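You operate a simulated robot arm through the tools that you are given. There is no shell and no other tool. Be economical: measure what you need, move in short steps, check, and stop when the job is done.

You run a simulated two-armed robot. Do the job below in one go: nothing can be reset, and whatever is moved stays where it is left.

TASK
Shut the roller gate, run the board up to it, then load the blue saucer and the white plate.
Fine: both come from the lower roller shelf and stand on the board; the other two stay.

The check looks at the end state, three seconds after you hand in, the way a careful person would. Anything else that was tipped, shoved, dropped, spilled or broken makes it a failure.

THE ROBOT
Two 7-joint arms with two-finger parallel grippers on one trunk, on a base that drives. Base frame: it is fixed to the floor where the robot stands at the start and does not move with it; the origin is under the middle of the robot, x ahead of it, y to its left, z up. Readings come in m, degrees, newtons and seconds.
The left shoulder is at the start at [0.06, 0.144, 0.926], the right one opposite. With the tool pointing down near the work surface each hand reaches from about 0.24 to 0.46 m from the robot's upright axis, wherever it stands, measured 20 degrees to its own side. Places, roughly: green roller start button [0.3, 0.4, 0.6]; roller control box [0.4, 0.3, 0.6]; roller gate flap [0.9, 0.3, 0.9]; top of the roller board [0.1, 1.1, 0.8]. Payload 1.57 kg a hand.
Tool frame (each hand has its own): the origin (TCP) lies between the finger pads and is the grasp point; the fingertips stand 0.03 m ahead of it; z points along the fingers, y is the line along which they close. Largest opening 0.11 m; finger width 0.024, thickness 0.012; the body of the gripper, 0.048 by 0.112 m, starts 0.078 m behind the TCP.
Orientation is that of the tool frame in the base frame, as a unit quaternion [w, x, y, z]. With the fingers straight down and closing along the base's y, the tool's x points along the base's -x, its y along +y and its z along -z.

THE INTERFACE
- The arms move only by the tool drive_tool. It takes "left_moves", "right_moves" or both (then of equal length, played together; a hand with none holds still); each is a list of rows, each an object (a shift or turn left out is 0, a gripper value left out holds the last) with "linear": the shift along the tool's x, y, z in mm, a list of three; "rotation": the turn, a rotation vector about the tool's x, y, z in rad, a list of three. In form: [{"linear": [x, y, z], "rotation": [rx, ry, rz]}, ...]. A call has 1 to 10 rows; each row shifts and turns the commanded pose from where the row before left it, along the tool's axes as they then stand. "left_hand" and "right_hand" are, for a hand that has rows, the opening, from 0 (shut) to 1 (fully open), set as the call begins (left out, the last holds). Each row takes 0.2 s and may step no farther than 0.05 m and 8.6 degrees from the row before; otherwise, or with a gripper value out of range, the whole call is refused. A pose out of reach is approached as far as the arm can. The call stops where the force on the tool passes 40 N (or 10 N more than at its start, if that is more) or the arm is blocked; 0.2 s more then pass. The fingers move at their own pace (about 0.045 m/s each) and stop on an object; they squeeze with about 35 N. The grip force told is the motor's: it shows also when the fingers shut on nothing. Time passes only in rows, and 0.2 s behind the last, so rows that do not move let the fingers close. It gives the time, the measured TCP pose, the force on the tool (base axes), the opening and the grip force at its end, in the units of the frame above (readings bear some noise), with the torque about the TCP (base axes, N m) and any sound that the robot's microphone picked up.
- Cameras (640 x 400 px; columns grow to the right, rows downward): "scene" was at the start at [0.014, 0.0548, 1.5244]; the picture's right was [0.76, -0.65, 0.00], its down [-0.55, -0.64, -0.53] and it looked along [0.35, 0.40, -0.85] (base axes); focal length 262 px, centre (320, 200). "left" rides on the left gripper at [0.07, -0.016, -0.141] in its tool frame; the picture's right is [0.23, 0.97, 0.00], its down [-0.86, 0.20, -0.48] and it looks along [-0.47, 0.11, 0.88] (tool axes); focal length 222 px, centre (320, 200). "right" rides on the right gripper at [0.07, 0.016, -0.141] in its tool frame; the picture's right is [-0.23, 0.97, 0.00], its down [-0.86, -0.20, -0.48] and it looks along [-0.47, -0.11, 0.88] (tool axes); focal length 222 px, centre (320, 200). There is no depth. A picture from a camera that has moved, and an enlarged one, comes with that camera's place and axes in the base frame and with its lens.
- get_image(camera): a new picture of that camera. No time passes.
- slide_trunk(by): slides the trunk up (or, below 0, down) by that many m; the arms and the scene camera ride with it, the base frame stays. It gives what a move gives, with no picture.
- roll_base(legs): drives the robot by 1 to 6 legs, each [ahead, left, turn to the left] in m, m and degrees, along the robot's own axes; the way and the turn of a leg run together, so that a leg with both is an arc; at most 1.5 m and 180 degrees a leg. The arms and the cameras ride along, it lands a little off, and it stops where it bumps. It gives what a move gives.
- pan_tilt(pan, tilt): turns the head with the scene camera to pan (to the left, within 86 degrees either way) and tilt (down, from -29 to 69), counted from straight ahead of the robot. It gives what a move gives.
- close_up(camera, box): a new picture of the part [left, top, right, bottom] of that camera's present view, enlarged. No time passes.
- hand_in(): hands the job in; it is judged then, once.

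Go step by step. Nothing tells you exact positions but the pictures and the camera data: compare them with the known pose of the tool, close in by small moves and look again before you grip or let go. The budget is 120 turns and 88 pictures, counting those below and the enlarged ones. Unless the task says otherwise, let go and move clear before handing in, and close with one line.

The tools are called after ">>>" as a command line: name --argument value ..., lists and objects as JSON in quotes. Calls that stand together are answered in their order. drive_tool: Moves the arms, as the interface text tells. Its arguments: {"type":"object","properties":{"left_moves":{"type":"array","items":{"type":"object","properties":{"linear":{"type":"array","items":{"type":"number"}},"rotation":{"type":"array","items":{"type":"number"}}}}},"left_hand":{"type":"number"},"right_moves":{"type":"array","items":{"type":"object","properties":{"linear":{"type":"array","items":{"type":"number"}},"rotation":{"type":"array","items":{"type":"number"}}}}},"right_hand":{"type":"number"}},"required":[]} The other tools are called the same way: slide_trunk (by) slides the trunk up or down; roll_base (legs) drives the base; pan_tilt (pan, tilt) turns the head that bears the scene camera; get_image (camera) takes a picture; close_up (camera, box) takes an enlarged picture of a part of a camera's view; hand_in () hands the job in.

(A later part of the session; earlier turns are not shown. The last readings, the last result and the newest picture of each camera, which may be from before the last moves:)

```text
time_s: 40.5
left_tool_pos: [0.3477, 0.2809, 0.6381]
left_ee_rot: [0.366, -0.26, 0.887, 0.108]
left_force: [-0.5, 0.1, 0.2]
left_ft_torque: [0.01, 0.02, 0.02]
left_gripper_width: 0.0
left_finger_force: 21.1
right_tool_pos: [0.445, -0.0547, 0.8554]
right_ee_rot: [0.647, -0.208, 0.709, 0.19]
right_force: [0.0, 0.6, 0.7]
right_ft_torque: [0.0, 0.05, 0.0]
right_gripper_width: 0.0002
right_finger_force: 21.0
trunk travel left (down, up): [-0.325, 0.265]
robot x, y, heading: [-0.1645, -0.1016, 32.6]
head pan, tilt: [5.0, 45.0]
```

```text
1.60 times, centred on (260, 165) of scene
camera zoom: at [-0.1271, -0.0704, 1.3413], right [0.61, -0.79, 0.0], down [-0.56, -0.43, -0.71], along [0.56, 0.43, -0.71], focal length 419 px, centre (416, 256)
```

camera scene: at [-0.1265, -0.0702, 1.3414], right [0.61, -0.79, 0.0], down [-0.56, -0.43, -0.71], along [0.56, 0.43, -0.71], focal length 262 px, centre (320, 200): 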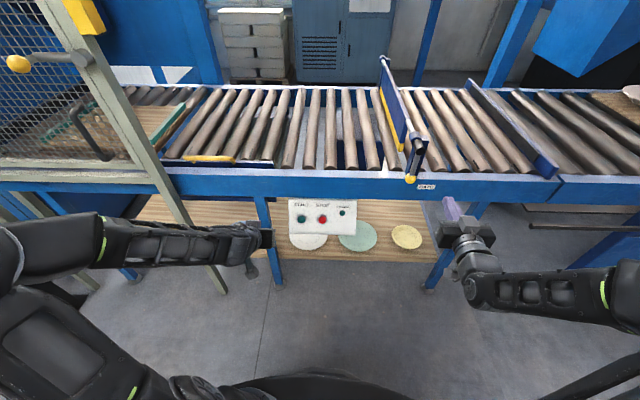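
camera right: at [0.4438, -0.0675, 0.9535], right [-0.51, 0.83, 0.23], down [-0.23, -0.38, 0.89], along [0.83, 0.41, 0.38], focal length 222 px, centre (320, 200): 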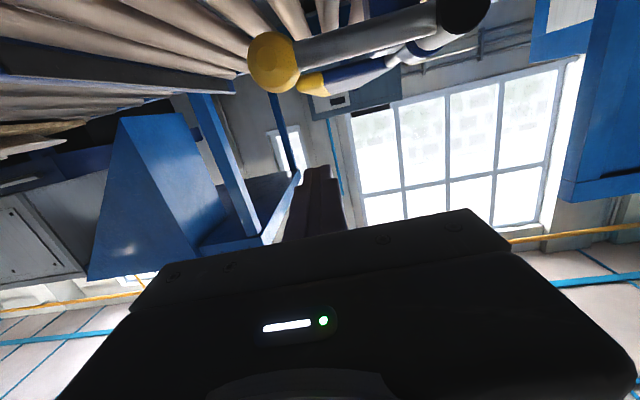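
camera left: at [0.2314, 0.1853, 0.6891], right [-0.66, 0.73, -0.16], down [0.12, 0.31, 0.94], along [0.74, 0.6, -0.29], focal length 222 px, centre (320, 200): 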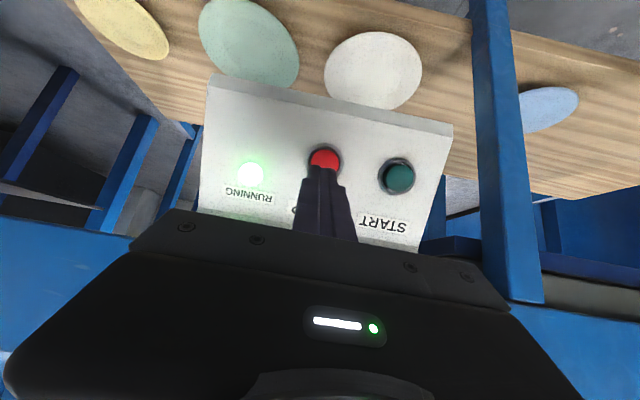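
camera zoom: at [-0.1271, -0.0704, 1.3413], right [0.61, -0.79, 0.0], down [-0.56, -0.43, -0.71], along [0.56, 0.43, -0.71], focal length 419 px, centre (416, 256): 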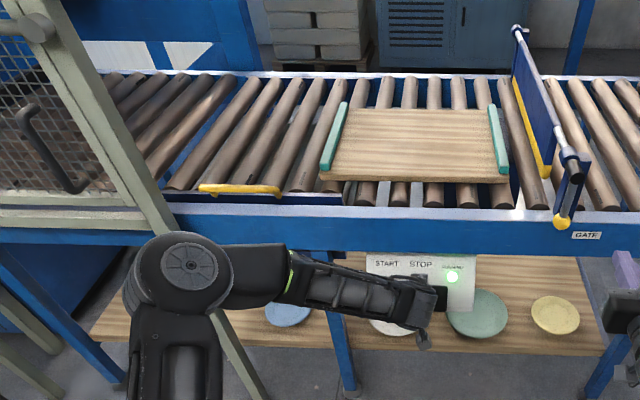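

Only a few centimetres remain to the gate; I'll wait 1.6 s more.

>>> drive_tool --left_moves '[{}, {}, {}, {}, {}, {}, {}]'

>>> close_up --camera "scene" --box '[60, 60, 460, 270]'

```text
time_s: 42.1
left_tool_pos: [0.3487, 0.2799, 0.6383]
left_ee_rot: [0.367, -0.259, 0.887, 0.106]
left_force: [-0.2, -0.3, 0.2]
left_ft_torque: [0.0, -0.01, 0.0]
left_gripper_width: 0.0001
left_finger_force: 21.3
right_tool_pos: [0.4442, -0.0537, 0.8555]
right_ee_rot: [0.646, -0.208, 0.709, 0.19]
right_force: [-0.1, 0.6, -0.3]
right_ft_torque: [-0.01, 0.02, 0.01]
right_gripper_width: 0.0001
right_finger_force: 21.4
trunk travel left (down, up): [-0.325, 0.265]
robot x, y, heading: [-0.1648, -0.1091, 32.7]
head pan, tilt: [5.0, 45.0]
```

```text
1.60 times, centred on (260, 165) of scene
camera zoom: at [-0.1271, -0.0704, 1.3413], right [0.61, -0.79, 0.0], down [-0.56, -0.43, -0.71], along [0.56, 0.43, -0.71], focal length 419 px, centre (416, 256)
```

zoom: 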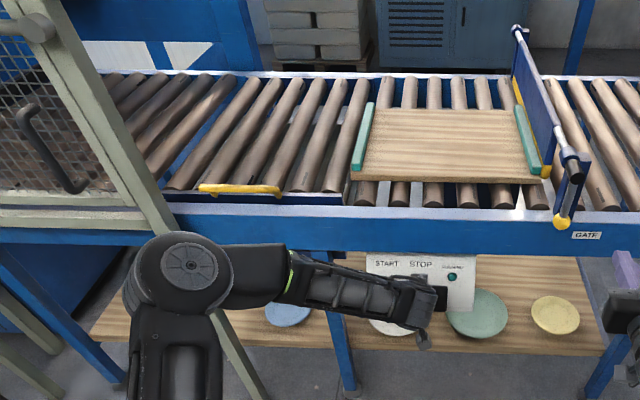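

The board is up against the gate and RUNNING went out on its own. Next, the dishes: I'll retract the left hand, lower the trunk, and look at the plates' profile from low down.

>>> drive_tool --left_moves '[{"linear": [0, 0, -45]}, {"linear": [0, 0, -45]}, {"linear": [10, 0, -45]}, {"linear": [30, 0, -20]}]' --left_hand 0.8

>>> slide_trunk --by -0.32

>>> pan_tilt --pan 10 --tilt 45

>>> get_image --camera "scene"

>>> get_image --camera "left"

```text
time_s: 43.1
left_tool_pos: [0.2319, 0.2047, 0.7213]
left_ee_rot: [0.367, -0.26, 0.887, 0.108]
left_force: [-0.1, -0.6, 0.0]
left_ft_torque: [0.0, -0.01, -0.01]
left_gripper_width: 0.0856
left_finger_force: 0.1
right_tool_pos: [0.4442, -0.0541, 0.8556]
right_ee_rot: [0.647, -0.208, 0.709, 0.191]
right_force: [-0.2, -1.0, -0.2]
right_ft_torque: [0.0, -0.03, 0.0]
right_gripper_width: 0.0002
right_finger_force: 21.1
trunk travel left (down, up): [-0.325, 0.265]
robot x, y, heading: [-0.1658, -0.1075, 32.5]
head pan, tilt: [5.0, 45.0]
```

```text
time_s: 46.3
left_tool_pos: [0.2333, 0.2059, 0.401]
left_ee_rot: [0.366, -0.26, 0.887, 0.108]
left_force: [-1.4, 0.0, -0.1]
left_ft_torque: [0.03, -0.01, 0.01]
left_gripper_width: 0.0881
left_finger_force: 0.2
right_tool_pos: [0.4451, -0.0539, 0.5359]
right_ee_rot: [0.647, -0.209, 0.708, 0.191]
right_force: [0.1, 0.0, 0.4]
right_ft_torque: [0.01, -0.02, -0.01]
right_gripper_width: 0.0
right_finger_force: 21.3
trunk travel left (down, up): [-0.005, 0.585]
robot x, y, heading: [-0.1645, -0.1106, 33.0]
head pan, tilt: [5.0, 45.0]
```

```text
time_s: 46.9
left_tool_pos: [0.2325, 0.2058, 0.402]
left_ee_rot: [0.367, -0.26, 0.887, 0.107]
left_force: [0.8, -0.7, -0.2]
left_ft_torque: [-0.03, 0.03, 0.0]
left_gripper_width: 0.088
left_finger_force: 0.1
right_tool_pos: [0.4448, -0.0546, 0.5349]
right_ee_rot: [0.646, -0.209, 0.708, 0.191]
right_force: [1.2, 0.3, -0.3]
right_ft_torque: [0.02, 0.0, -0.01]
right_gripper_width: 0.0
right_finger_force: 21.0
trunk travel left (down, up): [-0.005, 0.585]
robot x, y, heading: [-0.1635, -0.1051, 32.4]
head pan, tilt: [10.0, 45.0]
```

```text
55 pictures are left
camera scene: at [-0.1317, -0.065, 1.0213], right [0.68, -0.73, 0.0], down [-0.52, -0.48, -0.71], along [0.52, 0.48, -0.71], focal length 262 px, centre (320, 200)
```

scene: 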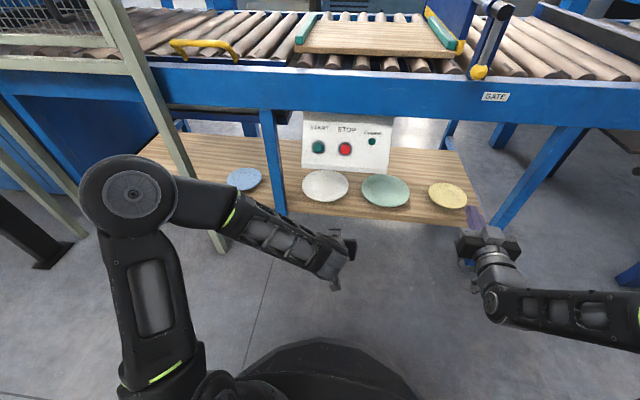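

```text
54 pictures are left
camera left: at [0.1157, 0.1104, 0.4534], right [-0.66, 0.73, -0.16], down [0.12, 0.31, 0.94], along [0.74, 0.6, -0.29], focal length 222 px, centre (320, 200)
```

left: 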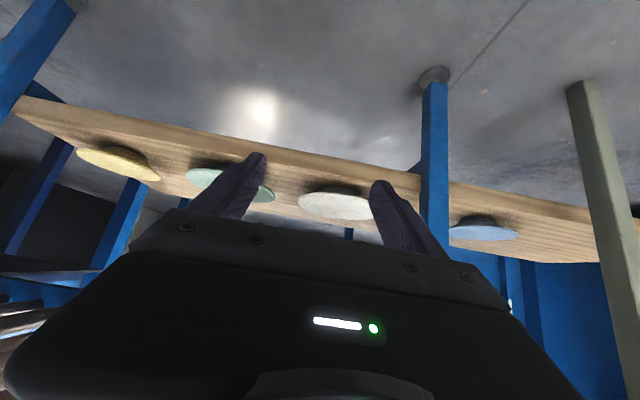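

A low, upside-down view shows the plate profiles; I'll zoom in on white and blue.

>>> close_up --camera "left" --box '[180, 140, 400, 260]'

>>> close_up --camera "left" --box '[400, 150, 560, 260]'

>>> close_up --camera "scene" --box '[200, 100, 480, 250]'

```text
2.91 times, centred on (290, 200) of left
camera zoom: at [0.1157, 0.1104, 0.4534], right [-0.66, 0.73, -0.16], down [0.12, 0.31, 0.94], along [0.74, 0.6, -0.29], focal length 646 px, centre (407, 200)
```

zoom: 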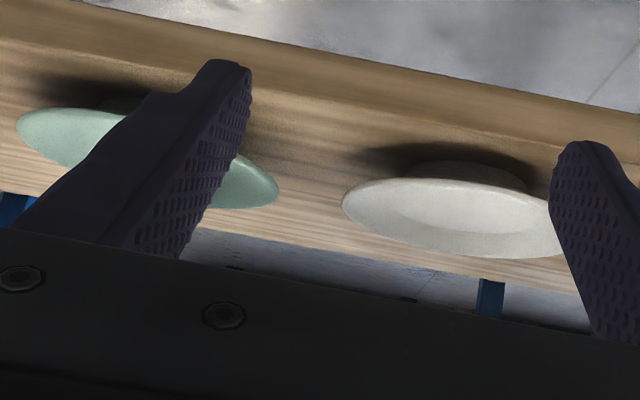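

```text
3.64 times, centred on (480, 205) of left
camera zoom: at [0.1157, 0.1104, 0.4534], right [-0.66, 0.73, -0.16], down [0.12, 0.31, 0.94], along [0.74, 0.6, -0.29], focal length 808 px, centre (-262, 182)
```

zoom: 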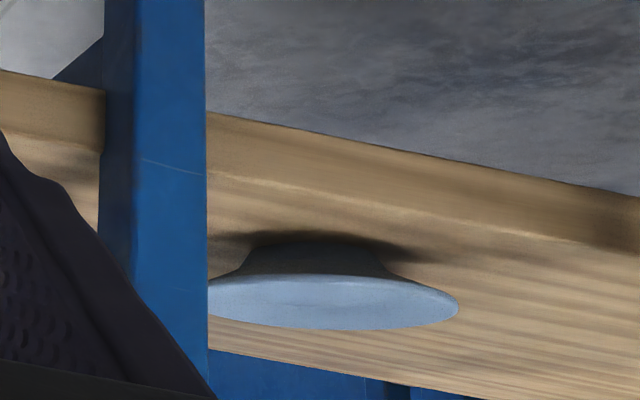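

```text
2.29 times, centred on (340, 175) of scene
camera zoom: at [-0.1317, -0.065, 1.0213], right [0.68, -0.73, 0.0], down [-0.52, -0.48, -0.71], along [0.52, 0.48, -0.71], focal length 598 px, centre (274, 257)
```

zoom: 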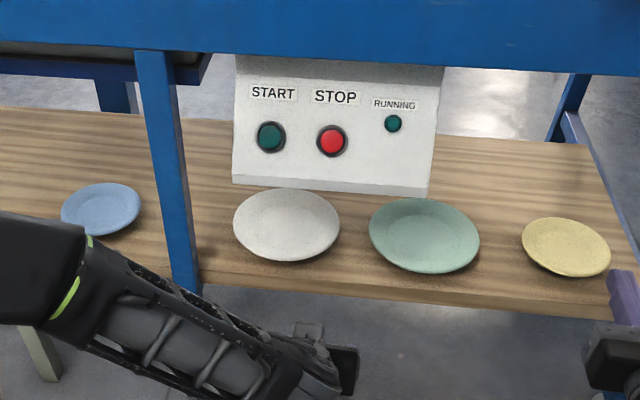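

The dishes stand on feet with flared rims, so I can pinch the front rim from the front: fingers horizontal, closing vertically. White is centred near n≈0.62 (lateral −0.13), rim z≈0.32. I'll pitch the left hand to near-horizontal first, then roll it.

>>> drive_tool --left_moves '[{"linear": [-5.7, 17, 17], "rotation": [0, -0.122, 0]}, {"linear": [-3.5, 17, 17.5], "rotation": [0, -0.122, 0]}, {"linear": [-1.4, 17, 17.8], "rotation": [0, -0.122, 0]}, {"linear": [0.8, 17, 17.9], "rotation": [0, -0.122, 0]}, {"linear": [3, 17, 17.6], "rotation": [0, -0.122, 0]}]' --left_hand 0.5

>>> drive_tool --left_moves '[{"rotation": [0, 0, -0.147]}, {"rotation": [0, 0, -0.147]}, {"rotation": [0, 0, -0.147]}, {"rotation": [0, 0, -0.147]}, {"rotation": [0, 0, -0.147]}, {"rotation": [0, 0, -0.147]}, {"rotation": [0, 0, -0.147]}, {"rotation": [0, 0, -0.147]}, {"rotation": [0, 0, -0.147]}, {"rotation": [0, 0, -0.147]}]'

>>> get_image --camera "left"

>>> get_image --camera "scene"

```text
time_s: 48.1
left_tool_pos: [0.2622, 0.3023, 0.3672]
left_ee_rot: [0.614, -0.219, 0.735, 0.186]
left_force: [-0.7, 0.0, 0.1]
left_ft_torque: [-0.02, 0.0, -0.05]
left_gripper_width: 0.055
left_finger_force: 0.0
left hand out of reach, approached as far as the arm can: row 4, 5
right_tool_pos: [0.4436, -0.0521, 0.5364]
right_ee_rot: [0.647, -0.209, 0.708, 0.191]
right_force: [-0.4, 0.7, 0.5]
right_ft_torque: [-0.02, 0.02, -0.04]
right_gripper_width: 0.0
right_finger_force: 21.2
trunk travel left (down, up): [-0.005, 0.585]
robot x, y, heading: [-0.1621, -0.1084, 32.8]
head pan, tilt: [10.0, 45.0]
```

```text
time_s: 50.3
left_tool_pos: [0.3463, 0.2813, 0.5365]
left_ee_rot: [-0.572, 0.657, -0.406, 0.276]
left_force: [0.0, 0.1, 0.6]
left_ft_torque: [0.02, 0.04, 0.02]
left_gripper_width: 0.0549
left_finger_force: 0.0
left hand out of reach, approached as far as the arm can: row 1, 2, 3, 4, 5, 6, 7, 8, 9, 10
right_tool_pos: [0.4449, -0.0533, 0.5366]
right_ee_rot: [0.647, -0.207, 0.709, 0.19]
right_force: [-0.2, 0.3, 0.1]
right_ft_torque: [0.02, -0.04, 0.0]
right_gripper_width: 0.0002
right_finger_force: 21.4
trunk travel left (down, up): [-0.005, 0.585]
robot x, y, heading: [-0.164, -0.1063, 32.7]
head pan, tilt: [10.0, 45.0]
```

```text
50 pictures are left
camera left: at [0.2686, 0.147, 0.5728], right [-0.09, -0.21, -0.97], down [-0.88, 0.47, -0.02], along [0.46, 0.86, -0.23], focal length 222 px, centre (320, 200)
```

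left: 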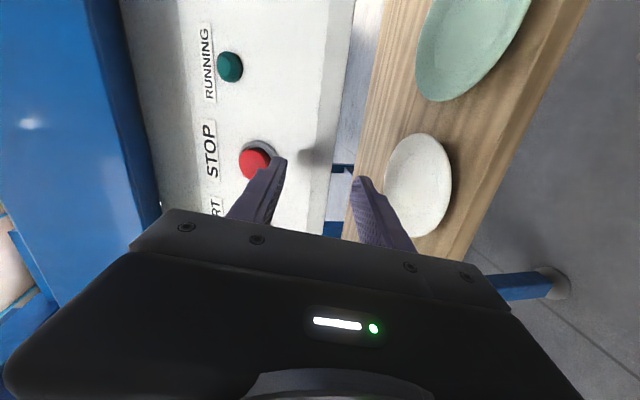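

```text
49 pictures are left
camera scene: at [-0.1317, -0.0651, 1.0214], right [0.68, -0.73, 0.0], down [-0.52, -0.48, -0.71], along [0.52, 0.48, -0.71], focal length 262 px, centre (320, 200)
```

scene: 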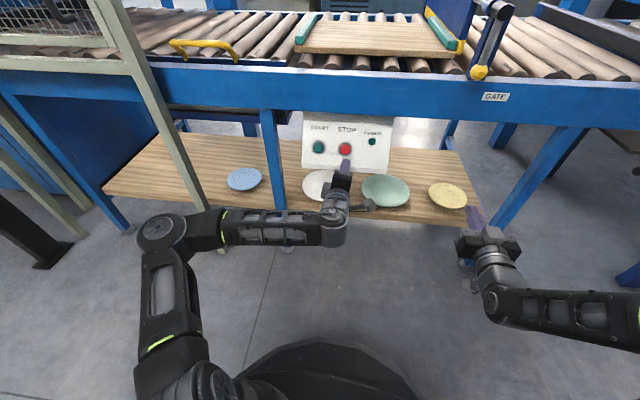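

The arm was folded to its limit and drifted up near the box. I'll back the base 20 cm, then bring the hand down and finish the roll.

>>> roll_base --legs '[[-0.2, 0, 0]]'

>>> drive_tool --left_moves '[{"linear": [-16, 40, 10], "rotation": [0, 0, -0.05]}, {"linear": [-16, 40, 10], "rotation": [0, 0, -0.05]}, {"linear": [-16, 40, 10]}, {"linear": [-16, 40, 10]}, {"linear": [-16, 30, 10]}]'

>>> get_image --camera "left"

>>> get_image --camera "scene"

```text
time_s: 51.7
left_tool_pos: [0.241, 0.2176, 0.5396]
left_ee_rot: [-0.574, 0.655, -0.406, 0.277]
left_force: [-0.1, 1.3, -0.4]
left_ft_torque: [0.03, 0.02, -0.02]
left_gripper_width: 0.055
left_finger_force: 0.1
right_tool_pos: [0.3409, -0.1169, 0.5374]
right_ee_rot: [0.648, -0.207, 0.707, 0.191]
right_force: [0.5, -0.1, 0.0]
right_ft_torque: [-0.01, 0.0, -0.03]
right_gripper_width: 0.0003
right_finger_force: 21.9
trunk travel left (down, up): [-0.005, 0.585]
robot x, y, heading: [-0.2696, -0.1717, 33.0]
head pan, tilt: [10.0, 45.0]
stopped in leg 1: the robot was blocked; the commanded pose is now the measured one
```

```text
time_s: 52.9
left_tool_pos: [0.207, 0.3279, 0.5175]
left_ee_rot: [-0.55, 0.681, -0.378, 0.302]
left_force: [0.5, -0.2, 0.0]
left_ft_torque: [-0.02, 0.01, 0.0]
left_gripper_width: 0.0549
left_finger_force: 0.2
left hand out of reach, approached as far as the arm can: row 1, 2, 3, 4, 5
right_tool_pos: [0.3398, -0.1175, 0.5368]
right_ee_rot: [0.648, -0.208, 0.707, 0.191]
right_force: [-0.5, -0.1, -0.1]
right_ft_torque: [0.0, 0.03, -0.05]
right_gripper_width: 0.0
right_finger_force: 21.2
trunk travel left (down, up): [-0.005, 0.585]
robot x, y, heading: [-0.2718, -0.1721, 32.8]
head pan, tilt: [10.0, 45.0]
```

```text
48 pictures are left
camera left: at [0.1299, 0.1964, 0.5639], right [-0.06, -0.3, -0.95], down [-0.89, 0.45, -0.09], along [0.46, 0.84, -0.29], focal length 222 px, centre (320, 200)
```

left: 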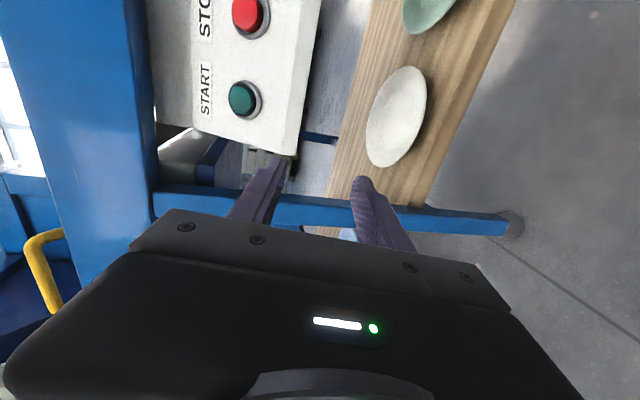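

```text
47 pictures are left
camera scene: at [-0.2368, -0.1295, 1.0213], right [0.68, -0.73, 0.0], down [-0.52, -0.48, -0.71], along [0.52, 0.48, -0.71], focal length 262 px, centre (320, 200)
```

scene: 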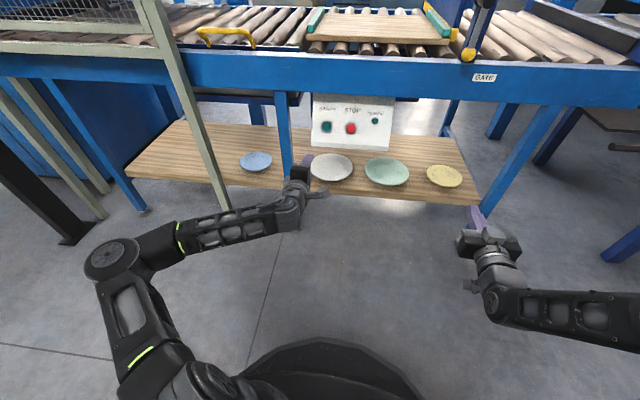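

The base is blocked behind, and this roll direction runs into a wrist limit. I'll roll the other way instead, staying clear in front of the shelf.

>>> drive_tool --left_moves '[{"rotation": [0, 0, 0.147]}, {"rotation": [0, 0, 0.147]}, {"rotation": [0, 0, 0.147]}, {"rotation": [0, 0, 0.147]}, {"rotation": [0, 0, 0.147]}, {"rotation": [0, 0, 0.147]}, {"rotation": [0, 0, 0.147]}, {"rotation": [0, 0, 0.147]}, {"rotation": [0, 0, 0.147]}, {"rotation": [0, 0, 0.147]}]'

>>> drive_tool --left_moves '[{"rotation": [0, 0, 0.147]}, {"rotation": [0, 0, 0.147]}, {"rotation": [0, 0, 0.147]}, {"rotation": [0, 0, 0.147]}, {"rotation": [0, 0, 0.147]}, {"rotation": [0, 0, 0.147]}, {"rotation": [0, 0, 0.147]}, {"rotation": [0, 0, 0.147]}, {"rotation": [0, 0, 0.147]}, {"rotation": [0, 0, 0.147]}]'

>>> get_image --camera "scene"

```text
time_s: 55.1
left_tool_pos: [0.2073, 0.3287, 0.5225]
left_ee_rot: [0.619, -0.25, 0.73, 0.148]
left_force: [0.8, -0.1, -0.9]
left_ft_torque: [0.03, -0.03, 0.02]
left_gripper_width: 0.0549
left_finger_force: 0.0
left hand out of reach, approached as far as the arm can: row 1
right_tool_pos: [0.3391, -0.1168, 0.5364]
right_ee_rot: [0.648, -0.208, 0.707, 0.191]
right_force: [0.2, 0.0, 0.3]
right_ft_torque: [-0.02, 0.02, -0.01]
right_gripper_width: 0.0
right_finger_force: 20.9
trunk travel left (down, up): [-0.005, 0.585]
robot x, y, heading: [-0.268, -0.17, 32.8]
head pan, tilt: [10.0, 45.0]
```

```text
time_s: 57.3
left_tool_pos: [0.206, 0.3293, 0.521]
left_ee_rot: [0.36, 0.303, 0.709, 0.526]
left_force: [-1.1, 0.1, 0.4]
left_ft_torque: [0.02, 0.02, 0.02]
left_gripper_width: 0.0551
left_finger_force: 0.0
right_tool_pos: [0.3396, -0.1185, 0.5364]
right_ee_rot: [0.648, -0.207, 0.707, 0.191]
right_force: [-0.9, -0.6, 0.1]
right_ft_torque: [-0.01, 0.03, 0.01]
right_gripper_width: 0.0
right_finger_force: 21.6
trunk travel left (down, up): [-0.005, 0.585]
robot x, y, heading: [-0.2712, -0.173, 33.0]
head pan, tilt: [10.0, 45.0]
```

```text
46 pictures are left
camera scene: at [-0.2368, -0.1294, 1.0213], right [0.68, -0.73, 0.0], down [-0.52, -0.48, -0.71], along [0.52, 0.48, -0.71], focal length 262 px, centre (320, 200)
```

scene: 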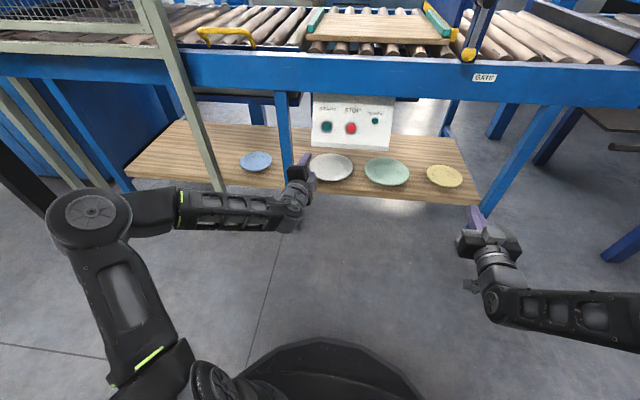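

The +90° roll works in reach. I'll trim the roll and pitch, lower the hand to about rim height, narrow the fingers and look.

>>> drive_tool --left_moves '[{"linear": [-7, -38, 7.6], "rotation": [0, 0, 0.095]}, {"linear": [0, -38, 7.6], "rotation": [0, 0, 0.095]}, {"linear": [-9, -38, 7.6], "rotation": [-0.1, 0, 0]}, {"linear": [-9, -38, 4]}, {"linear": [-9, -38, 4]}]' --left_hand 0.3

>>> get_image --camera "left"

>>> close_up --camera "scene" --box '[220, 100, 480, 240]'

```text
time_s: 58.5
left_tool_pos: [0.1955, 0.3375, 0.5176]
left_ee_rot: [0.317, 0.371, 0.682, 0.545]
left_force: [0.0, -0.1, 0.1]
left_ft_torque: [-0.01, 0.01, 0.01]
left_gripper_width: 0.0327
left_finger_force: 0.2
left hand out of reach, approached as far as the arm can: row 1, 2, 3, 4, 5
right_tool_pos: [0.3404, -0.1167, 0.537]
right_ee_rot: [0.648, -0.208, 0.707, 0.191]
right_force: [-0.3, 0.0, 0.0]
right_ft_torque: [0.01, 0.0, -0.01]
right_gripper_width: 0.0
right_finger_force: 21.7
trunk travel left (down, up): [-0.005, 0.585]
robot x, y, heading: [-0.2712, -0.1717, 32.7]
head pan, tilt: [10.0, 45.0]
```

```text
45 pictures are left
camera left: at [0.0382, 0.3221, 0.5305], right [0.04, 0.32, 0.95], down [0.08, -0.95, 0.32], along [1.0, 0.06, -0.06], focal length 222 px, centre (320, 200)
```

left: 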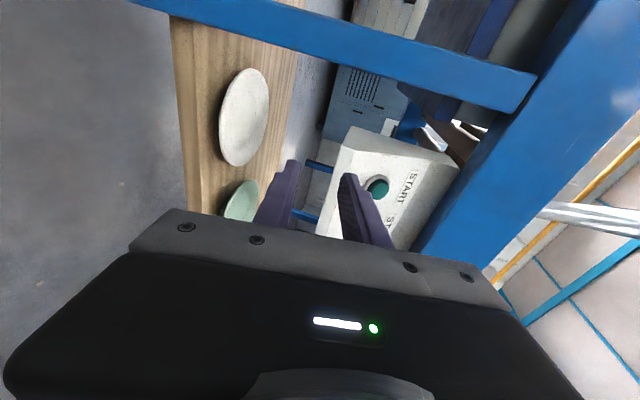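

```text
2.46 times, centred on (350, 170) of scene
camera zoom: at [-0.2369, -0.1293, 1.0213], right [0.68, -0.73, 0.0], down [-0.52, -0.48, -0.71], along [0.52, 0.48, -0.71], focal length 644 px, centre (246, 274)
```

zoom: 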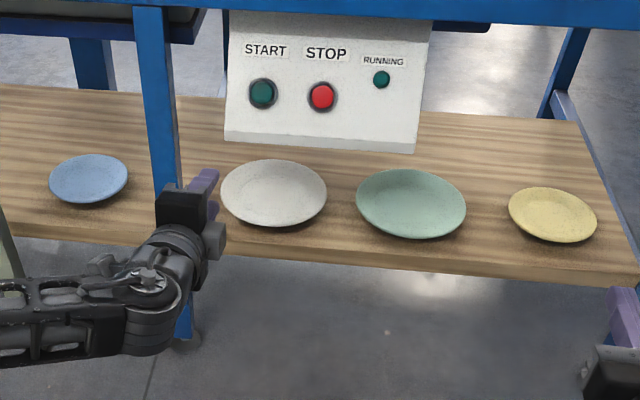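

The arm is limited by folding when the shoulder is this low. I'll raise the trunk 0.25 m and reach down instead.

>>> slide_trunk --by 0.25

>>> drive_tool --left_moves '[{"linear": [0, -45, 5]}, {"linear": [0, -45, 5]}, {"linear": [0, -45, 5]}, {"linear": [0, -45, 5]}, {"linear": [0, -45, 5]}, {"linear": [0, -45, 5]}, {"linear": [0, -45, 5]}]'

>>> get_image --camera "scene"

```text
time_s: 61.1
left_tool_pos: [0.195, 0.3372, 0.768]
left_ee_rot: [0.317, 0.371, 0.682, 0.545]
left_force: [-0.1, 0.4, 1.0]
left_ft_torque: [-0.01, 0.04, 0.03]
left_gripper_width: 0.033
left_finger_force: 0.1
right_tool_pos: [0.341, -0.1177, 0.7862]
right_ee_rot: [0.647, -0.208, 0.708, 0.191]
right_force: [0.1, -0.8, -0.2]
right_ft_torque: [0.04, 0.02, 0.0]
right_gripper_width: 0.0
right_finger_force: 21.3
trunk travel left (down, up): [-0.255, 0.335]
robot x, y, heading: [-0.2691, -0.1719, 33.0]
head pan, tilt: [10.0, 45.0]
```

```text
time_s: 62.7
left_tool_pos: [0.1964, 0.3377, 0.7694]
left_ee_rot: [0.316, 0.371, 0.682, 0.545]
left_force: [0.2, -0.1, -0.3]
left_ft_torque: [0.01, 0.0, -0.02]
left_gripper_width: 0.0331
left_finger_force: 0.1
left hand out of reach, approached as far as the arm can: row 1, 2, 3, 4, 5, 6, 7
right_tool_pos: [0.3397, -0.1164, 0.7869]
right_ee_rot: [0.649, -0.208, 0.706, 0.192]
right_force: [0.4, -0.2, 0.6]
right_ft_torque: [0.01, 0.0, 0.01]
right_gripper_width: 0.0
right_finger_force: 21.3
trunk travel left (down, up): [-0.255, 0.335]
robot x, y, heading: [-0.2731, -0.1723, 33.0]
head pan, tilt: [10.0, 45.0]
```

```text
43 pictures are left
camera scene: at [-0.2368, -0.1294, 1.2713], right [0.68, -0.73, 0.0], down [-0.52, -0.48, -0.71], along [0.52, 0.48, -0.71], focal length 262 px, centre (320, 200)
```

scene: 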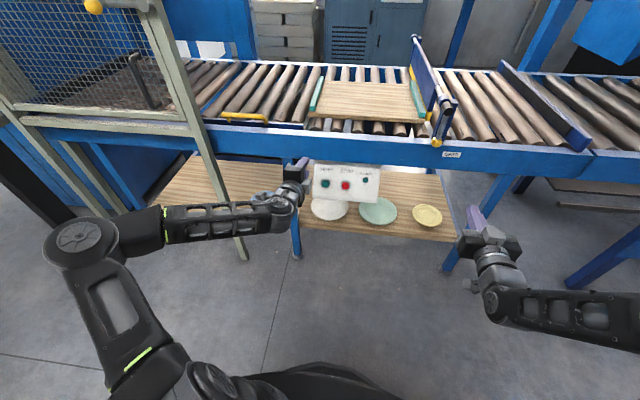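

The wrist is at a limit because the forearm points sideways. I'll test whether moving the hand further left of the shoulder frees it to go down.

>>> drive_tool --left_moves '[{"linear": [45, 0, 0]}, {"linear": [45, 0, 0]}, {"linear": [45, 0, 0]}, {"linear": [45, 0, 0]}, {"linear": [0, -45, 0]}, {"linear": [0, -45, 0]}, {"linear": [0, -45, 0]}, {"linear": [0, -45, 0]}]'

>>> get_image --camera "scene"

```text
time_s: 64.5
left_tool_pos: [0.0729, 0.4691, 0.5883]
left_ee_rot: [0.316, 0.371, 0.681, 0.546]
left_force: [-0.3, 0.2, -0.1]
left_ft_torque: [-0.01, 0.01, 0.03]
left_gripper_width: 0.0328
left_finger_force: 0.1
right_tool_pos: [0.3399, -0.1166, 0.7871]
right_ee_rot: [0.648, -0.207, 0.707, 0.19]
right_force: [-0.1, 0.2, 0.3]
right_ft_torque: [-0.01, 0.04, 0.04]
right_gripper_width: 0.0
right_finger_force: 20.7
trunk travel left (down, up): [-0.255, 0.335]
robot x, y, heading: [-0.2699, -0.1696, 32.8]
head pan, tilt: [10.0, 45.0]
```

```text
42 pictures are left
camera scene: at [-0.2368, -0.1294, 1.2714], right [0.68, -0.73, 0.0], down [-0.52, -0.48, -0.71], along [0.52, 0.48, -0.71], focal length 262 px, centre (320, 200)
```

scene: 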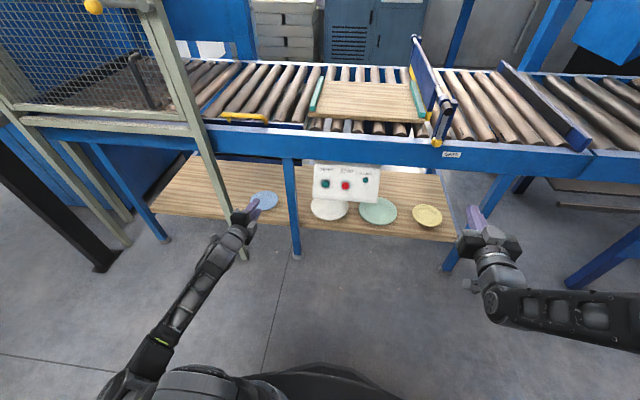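

The arm now has a clean forward pose. The blue saucer is the natural first one from here; I'll lower the hand in front of it and look.

>>> drive_tool --left_moves '[{"linear": [15, -43, 9], "rotation": [-0.1, 0, 0]}, {"linear": [15, -43, 4]}, {"linear": [15, -43, 4]}, {"linear": [15, -43, 4]}, {"linear": [15, -43, 4]}, {"linear": [15, -30, 4]}]'

>>> get_image --camera "left"

>>> pan_tilt --pan 25 --tilt 50

>>> close_up --camera "scene" --box '[200, 80, 440, 230]'

```text
time_s: 65.9
left_tool_pos: [0.0149, 0.5548, 0.3489]
left_ee_rot: [0.334, 0.354, 0.653, 0.58]
left_force: [0.0, 0.4, 1.1]
left_ft_torque: [-0.01, -0.02, -0.03]
left_gripper_width: 0.0329
left_finger_force: 0.1
left hand out of reach, approached as far as the arm can: row 1, 2, 3
right_tool_pos: [0.3394, -0.1166, 0.7856]
right_ee_rot: [0.648, -0.208, 0.707, 0.192]
right_force: [0.3, 0.4, -0.4]
right_ft_torque: [0.0, 0.0, -0.02]
right_gripper_width: 0.0
right_finger_force: 21.7
trunk travel left (down, up): [-0.255, 0.335]
robot x, y, heading: [-0.2709, -0.1712, 32.8]
head pan, tilt: [10.0, 45.0]
```

```text
41 pictures are left
camera left: at [-0.1427, 0.5383, 0.3467], right [-0.05, 0.27, 0.96], down [0.06, -0.96, 0.27], along [1.0, 0.07, 0.03], focal length 222 px, centre (320, 200)
```

left: 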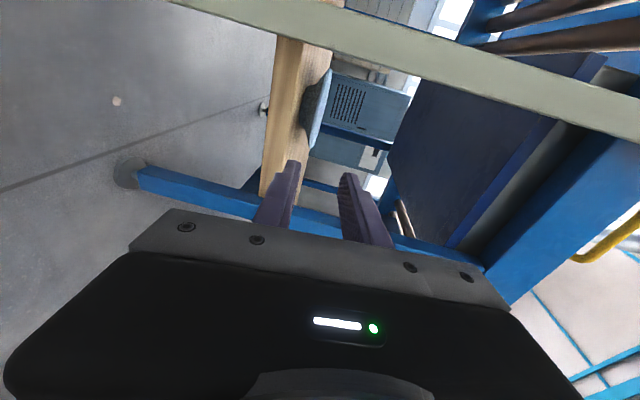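

```text
time_s: 66.7
left_tool_pos: [0.0152, 0.5543, 0.3485]
left_ee_rot: [0.336, 0.355, 0.653, 0.578]
left_force: [-0.7, -0.5, 0.5]
left_ft_torque: [-0.01, 0.02, 0.02]
left_gripper_width: 0.0327
left_finger_force: 0.1
right_tool_pos: [0.3407, -0.1175, 0.7882]
right_ee_rot: [0.648, -0.208, 0.707, 0.192]
right_force: [-0.1, -0.1, 0.2]
right_ft_torque: [0.02, 0.01, 0.0]
right_gripper_width: 0.0
right_finger_force: 21.5
trunk travel left (down, up): [-0.255, 0.335]
robot x, y, heading: [-0.2725, -0.1698, 32.9]
head pan, tilt: [25.0, 50.0]
```

```text
2.67 times, centred on (320, 155) of scene
camera zoom: at [-0.2554, -0.1195, 1.2645], right [0.85, -0.53, 0.0], down [-0.41, -0.65, -0.64], along [0.34, 0.54, -0.77], focal length 698 px, centre (320, 320)
```

zoom: 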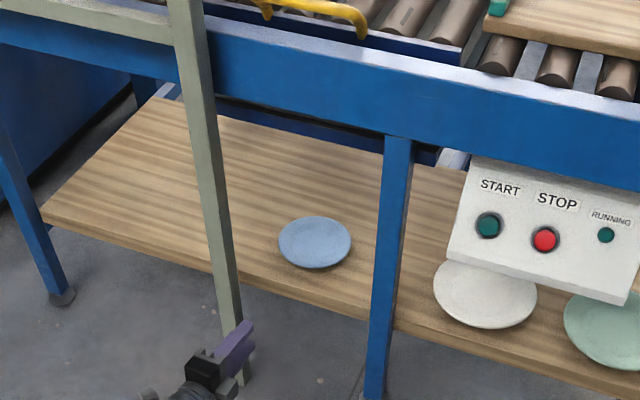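

The profile is clear: blue is centred near n≈0.62, lateral −0.465, rim z≈0.31, and the guard post clears on the left. I'll pitch to about 17° down, narrow the opening and move to a pre-grasp 8 cm short.

>>> drive_tool --left_moves '[{"rotation": [0.095, 0, 0]}, {"rotation": [0.095, 0, 0]}, {"linear": [0, 8, 35.5]}, {"linear": [0, 8, 35.5]}, {"linear": [0, 8, 35.5]}, {"linear": [0, 8, 35.5]}]' --left_hand 0.22

>>> get_image --camera "left"

>>> close_up --camera "scene" --box '[240, 100, 400, 200]'

```text
time_s: 68.0
left_tool_pos: [0.1315, 0.6167, 0.3758]
left_ee_rot: [0.3, 0.384, 0.706, 0.514]
left_force: [0.6, -0.4, -0.4]
left_ft_torque: [0.0, -0.03, 0.04]
left_gripper_width: 0.0243
left_finger_force: 0.2
left hand out of reach, approached as far as the arm can: row 5, 6
right_tool_pos: [0.3407, -0.1175, 0.7867]
right_ee_rot: [0.648, -0.207, 0.708, 0.191]
right_force: [0.5, -0.6, 0.0]
right_ft_torque: [0.01, 0.01, 0.03]
right_gripper_width: 0.0
right_finger_force: 21.3
trunk travel left (down, up): [-0.255, 0.335]
robot x, y, heading: [-0.2694, -0.1711, 33.0]
head pan, tilt: [25.0, 50.0]
```

```text
39 pictures are left
camera left: at [-0.0241, 0.6016, 0.4007], right [0.11, 0.36, 0.92], down [0.1, -0.93, 0.35], along [0.99, 0.06, -0.14], focal length 222 px, centre (320, 200)
```

left: 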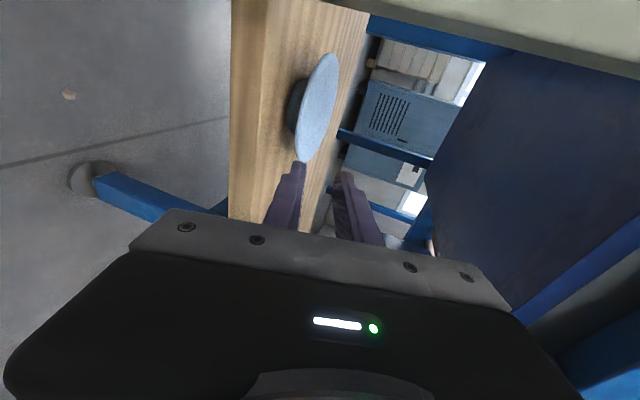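

```text
4.00 times, centred on (320, 150) of scene
camera zoom: at [-0.2553, -0.1201, 1.2645], right [0.85, -0.53, 0.0], down [-0.41, -0.65, -0.64], along [0.34, 0.54, -0.77], focal length 1047 px, centre (320, 400)
```

zoom: 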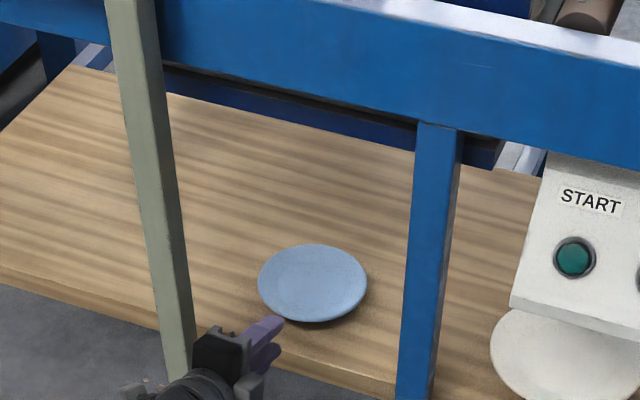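

That was the end of the arm's reach, so the base needs to come forward. I'll retract the hand 12 cm, drive forward 13 cm, and look again.

>>> drive_tool --left_moves '[{"linear": [0, -10, -40]}, {"linear": [0, -10, -40]}, {"linear": [0, -10, -40]}]'

>>> roll_base --legs '[[0.13, 0, 0]]'

```text
time_s: 68.8
left_tool_pos: [0.0254, 0.5529, 0.3807]
left_ee_rot: [0.3, 0.384, 0.706, 0.514]
left_force: [0.3, 0.6, -0.8]
left_ft_torque: [0.0, 0.01, 0.02]
left_gripper_width: 0.0242
left_finger_force: 0.1
right_tool_pos: [0.3395, -0.1179, 0.7865]
right_ee_rot: [0.648, -0.208, 0.707, 0.191]
right_force: [0.0, -0.5, 1.0]
right_ft_torque: [0.03, 0.01, 0.01]
right_gripper_width: 0.0
right_finger_force: 21.7
trunk travel left (down, up): [-0.255, 0.335]
robot x, y, heading: [-0.2671, -0.1734, 32.9]
head pan, tilt: [25.0, 50.0]
```

```text
time_s: 70.1
left_tool_pos: [0.1359, 0.6248, 0.3807]
left_ee_rot: [0.3, 0.384, 0.706, 0.514]
left_force: [0.2, 0.3, 0.2]
left_ft_torque: [0.04, 0.02, 0.0]
left_gripper_width: 0.0241
left_finger_force: 0.0
right_tool_pos: [0.4495, -0.045, 0.7865]
right_ee_rot: [0.647, -0.209, 0.708, 0.192]
right_force: [0.6, -0.3, -0.1]
right_ft_torque: [0.04, 0.03, 0.0]
right_gripper_width: 0.0001
right_finger_force: 21.5
trunk travel left (down, up): [-0.255, 0.335]
robot x, y, heading: [-0.1588, -0.0999, 33.1]
head pan, tilt: [25.0, 50.0]
```

Now n≈0.455, z≈0.381. I'll lower to the pre-grasp line 5 cm short of the saucer's front rim and check.

>>> drive_tool --left_moves '[{"linear": [2, -19, 12]}, {"linear": [2, -19, 37]}, {}]' --left_hand 0.2

>>> get_image --camera "left"

>>> close_up --camera "scene" --box '[220, 120, 420, 250]'

```text
time_s: 70.9
left_tool_pos: [0.1651, 0.6476, 0.332]
left_ee_rot: [0.3, 0.385, 0.706, 0.514]
left_force: [-0.4, -0.3, -0.3]
left_ft_torque: [0.02, -0.01, 0.01]
left_gripper_width: 0.022
left_finger_force: 0.0
right_tool_pos: [0.4506, -0.0443, 0.7879]
right_ee_rot: [0.648, -0.208, 0.707, 0.192]
right_force: [0.3, 0.1, -0.6]
right_ft_torque: [0.02, 0.01, 0.01]
right_gripper_width: 0.0
right_finger_force: 21.6
trunk travel left (down, up): [-0.255, 0.335]
robot x, y, heading: [-0.1603, -0.0988, 33.0]
head pan, tilt: [25.0, 50.0]
```

```text
37 pictures are left
camera left: at [0.0083, 0.6324, 0.3562], right [0.11, 0.36, 0.92], down [0.11, -0.93, 0.35], along [0.99, 0.06, -0.14], focal length 222 px, centre (320, 200)
```

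left: 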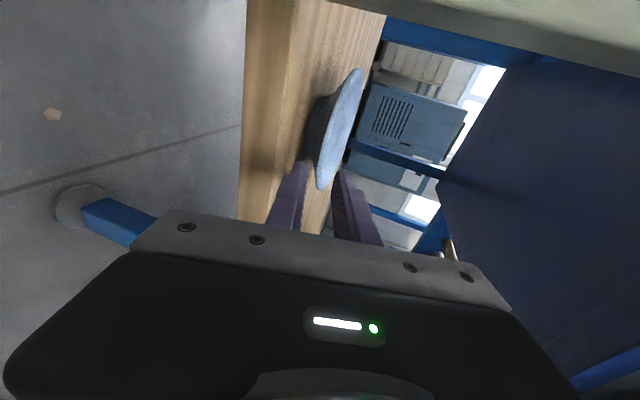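

```text
3.08 times, centred on (320, 185) of scene
camera zoom: at [-0.1451, -0.0477, 1.2644], right [0.85, -0.53, 0.0], down [-0.41, -0.65, -0.64], along [0.34, 0.55, -0.77], focal length 805 px, centre (320, 246)
```

zoom: 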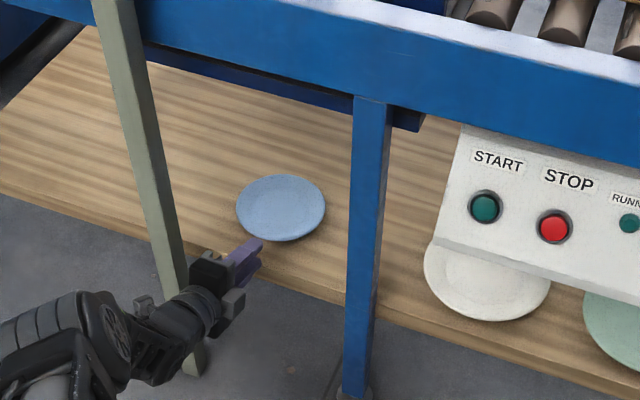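

The rim appears between the two fingers' planes. I'll zoom to check the alignment.

>>> close_up --camera "left" --box '[250, 60, 410, 260]'

```text
2.00 times, centred on (330, 160) of left
camera zoom: at [0.0083, 0.6324, 0.3562], right [0.11, 0.36, 0.92], down [0.11, -0.93, 0.35], along [0.99, 0.06, -0.14], focal length 444 px, centre (300, 280)
```

zoom: 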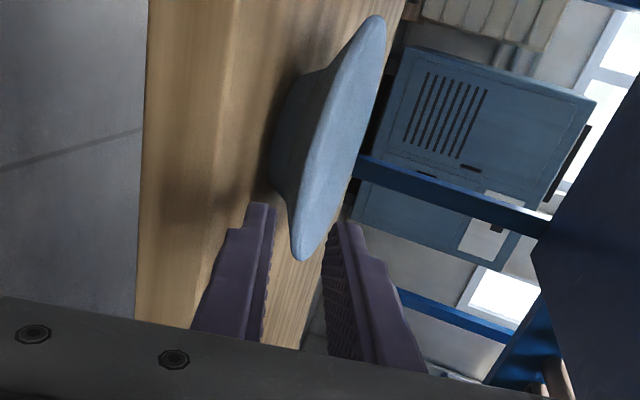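

Alignment looks right. Sliding in along the finger axis by 52 mm, watching force.

>>> drive_tool --left_moves '[{"linear": [0, 0, 18]}, {"linear": [0, 0, 18]}, {"linear": [0, 0, 16]}]'

>>> close_up --camera "left" --box '[250, 60, 410, 260]'

>>> close_up --camera "scene" --box '[240, 140, 360, 220]'

```text
time_s: 71.7
left_tool_pos: [0.2018, 0.6661, 0.3234]
left_ee_rot: [0.3, 0.384, 0.706, 0.514]
left_force: [-0.3, 0.9, -0.4]
left_ft_torque: [0.02, 0.01, 0.03]
left_gripper_width: 0.0221
left_finger_force: 0.1
left hand out of reach, approached as far as the arm can: row 3
right_tool_pos: [0.451, -0.0445, 0.7872]
right_ee_rot: [0.648, -0.209, 0.707, 0.192]
right_force: [0.2, 0.2, -0.4]
right_ft_torque: [-0.01, -0.03, -0.02]
right_gripper_width: 0.0
right_finger_force: 21.5
trunk travel left (down, up): [-0.255, 0.335]
robot x, y, heading: [-0.1599, -0.0995, 32.9]
head pan, tilt: [25.0, 50.0]
```

```text
2.00 times, centred on (330, 160) of left
camera zoom: at [0.046, 0.6506, 0.3464], right [0.11, 0.37, 0.92], down [0.1, -0.93, 0.35], along [0.99, 0.06, -0.14], focal length 444 px, centre (300, 280)
```

zoom: 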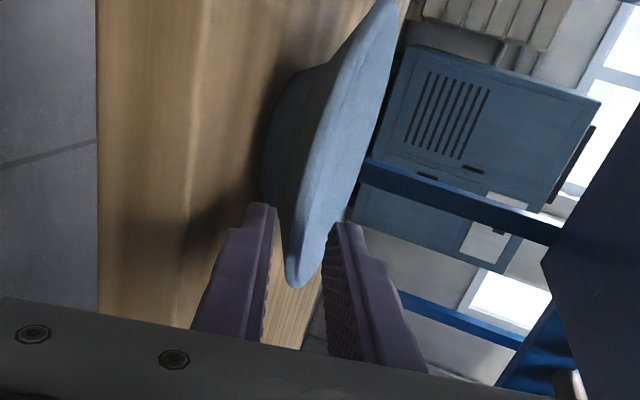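

```text
5.00 times, centred on (300, 180) of scene
camera zoom: at [-0.1453, -0.0478, 1.2645], right [0.85, -0.53, 0.0], down [-0.41, -0.65, -0.64], along [0.34, 0.55, -0.77], focal length 1308 px, centre (420, 300)
```

zoom: 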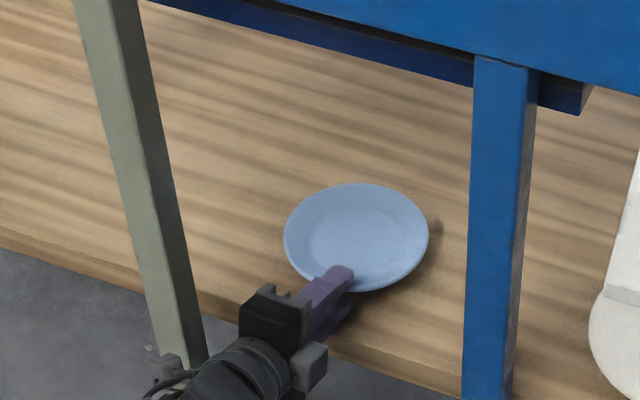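

The saucer's rim is between the fingers but the arm is at full reach; I'll lower the trunk 5 mm and roll the base forward 12 mm to complete the insertion.

>>> slide_trunk --by -0.005

>>> roll_base --legs '[[0.012, 0, 0]]'

>>> close_up --camera "left" --box '[250, 60, 410, 260]'

>>> close_up --camera "scene" --box '[240, 140, 360, 220]'

```text
time_s: 72.3
left_tool_pos: [0.203, 0.6657, 0.3163]
left_ee_rot: [0.3, 0.384, 0.705, 0.515]
left_force: [-0.2, 0.9, -0.3]
left_ft_torque: [0.01, 0.01, -0.02]
left_gripper_width: 0.0218
left_finger_force: 0.0
right_tool_pos: [0.4497, -0.044, 0.7822]
right_ee_rot: [0.648, -0.208, 0.707, 0.192]
right_force: [0.1, 0.4, 0.1]
right_ft_torque: [-0.03, -0.03, 0.02]
right_gripper_width: 0.0
right_finger_force: 21.3
trunk travel left (down, up): [-0.25, 0.34]
robot x, y, heading: [-0.1643, -0.0953, 32.8]
head pan, tilt: [25.0, 50.0]
```

```text
time_s: 73.0
left_tool_pos: [0.2129, 0.6718, 0.317]
left_ee_rot: [0.3, 0.384, 0.706, 0.514]
left_force: [0.1, 0.5, 0.4]
left_ft_torque: [-0.01, -0.01, 0.0]
left_gripper_width: 0.0222
left_finger_force: 0.0
right_tool_pos: [0.4602, -0.038, 0.7811]
right_ee_rot: [0.647, -0.209, 0.707, 0.192]
right_force: [0.3, 1.0, -0.1]
right_ft_torque: [-0.02, -0.04, 0.0]
right_gripper_width: 0.0
right_finger_force: 21.4
trunk travel left (down, up): [-0.25, 0.34]
robot x, y, heading: [-0.1498, -0.092, 32.9]
head pan, tilt: [25.0, 50.0]
```

```text
2.00 times, centred on (330, 160) of left
camera zoom: at [0.0561, 0.6573, 0.3414], right [0.11, 0.36, 0.92], down [0.1, -0.93, 0.35], along [0.99, 0.06, -0.14], focal length 444 px, centre (300, 280)
```

zoom: 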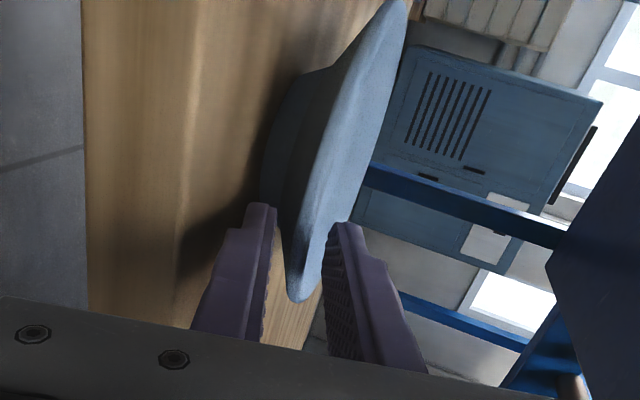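

```text
5.00 times, centred on (300, 180) of scene
camera zoom: at [-0.135, -0.0412, 1.2594], right [0.85, -0.53, 0.0], down [-0.41, -0.65, -0.64], along [0.34, 0.55, -0.77], focal length 1308 px, centre (420, 300)
```

zoom: 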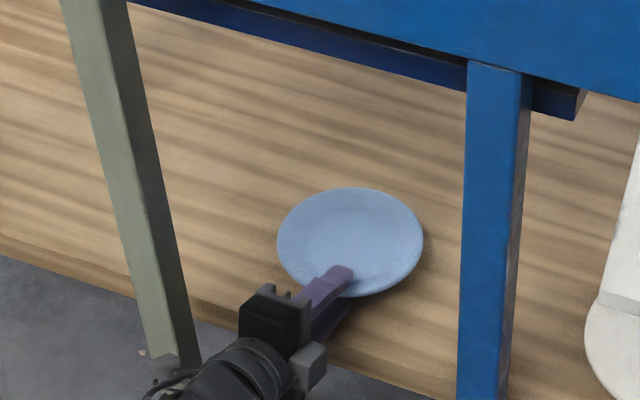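

The rim sits between the fingers with no contact force. Closing now.

>>> drive_tool --left_moves '[{}, {}, {}, {}]' --left_hand 0

>>> slide_trunk --by 0.015

>>> get_image --camera "left"

>>> close_up --camera "scene" --box '[240, 140, 360, 220]'

```text
time_s: 74.0
left_tool_pos: [0.2125, 0.6719, 0.3165]
left_ee_rot: [0.3, 0.385, 0.706, 0.513]
left_force: [-0.8, -0.3, -2.2]
left_ft_torque: [-0.14, 0.1, 0.02]
left_gripper_width: 0.0086
left_finger_force: 27.1
right_tool_pos: [0.4602, -0.0378, 0.7814]
right_ee_rot: [0.647, -0.209, 0.707, 0.192]
right_force: [-0.5, -0.1, 0.7]
right_ft_torque: [0.0, 0.03, 0.0]
right_gripper_width: 0.0
right_finger_force: 21.2
trunk travel left (down, up): [-0.25, 0.34]
robot x, y, heading: [-0.1477, -0.09, 32.9]
head pan, tilt: [25.0, 50.0]
```

```text
time_s: 74.7
left_tool_pos: [0.2117, 0.6723, 0.331]
left_ee_rot: [0.3, 0.384, 0.706, 0.514]
left_force: [-0.6, -0.1, -2.5]
left_ft_torque: [-0.08, 0.11, -0.01]
left_gripper_width: 0.0083
left_finger_force: 27.2
right_tool_pos: [0.4612, -0.0372, 0.7978]
right_ee_rot: [0.648, -0.208, 0.708, 0.191]
right_force: [0.0, 0.1, 0.2]
right_ft_torque: [0.01, 0.0, 0.01]
right_gripper_width: 0.0
right_finger_force: 21.3
trunk travel left (down, up): [-0.265, 0.325]
robot x, y, heading: [-0.1481, -0.0906, 33.0]
head pan, tilt: [25.0, 50.0]
```

```text
30 pictures are left
camera left: at [0.0561, 0.6573, 0.3561], right [0.11, 0.37, 0.92], down [0.11, -0.93, 0.35], along [0.99, 0.06, -0.14], focal length 222 px, centre (320, 200)
```

left: 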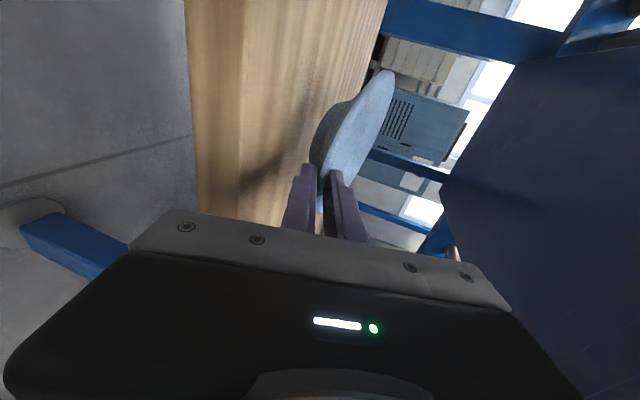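

```text
5.00 times, centred on (300, 180) of scene
camera zoom: at [-0.1348, -0.0409, 1.2744], right [0.85, -0.53, 0.0], down [-0.41, -0.65, -0.64], along [0.34, 0.54, -0.77], focal length 1308 px, centre (420, 300)
```

zoom: 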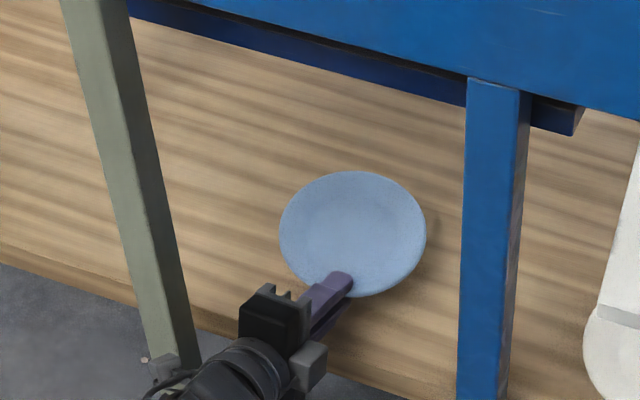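

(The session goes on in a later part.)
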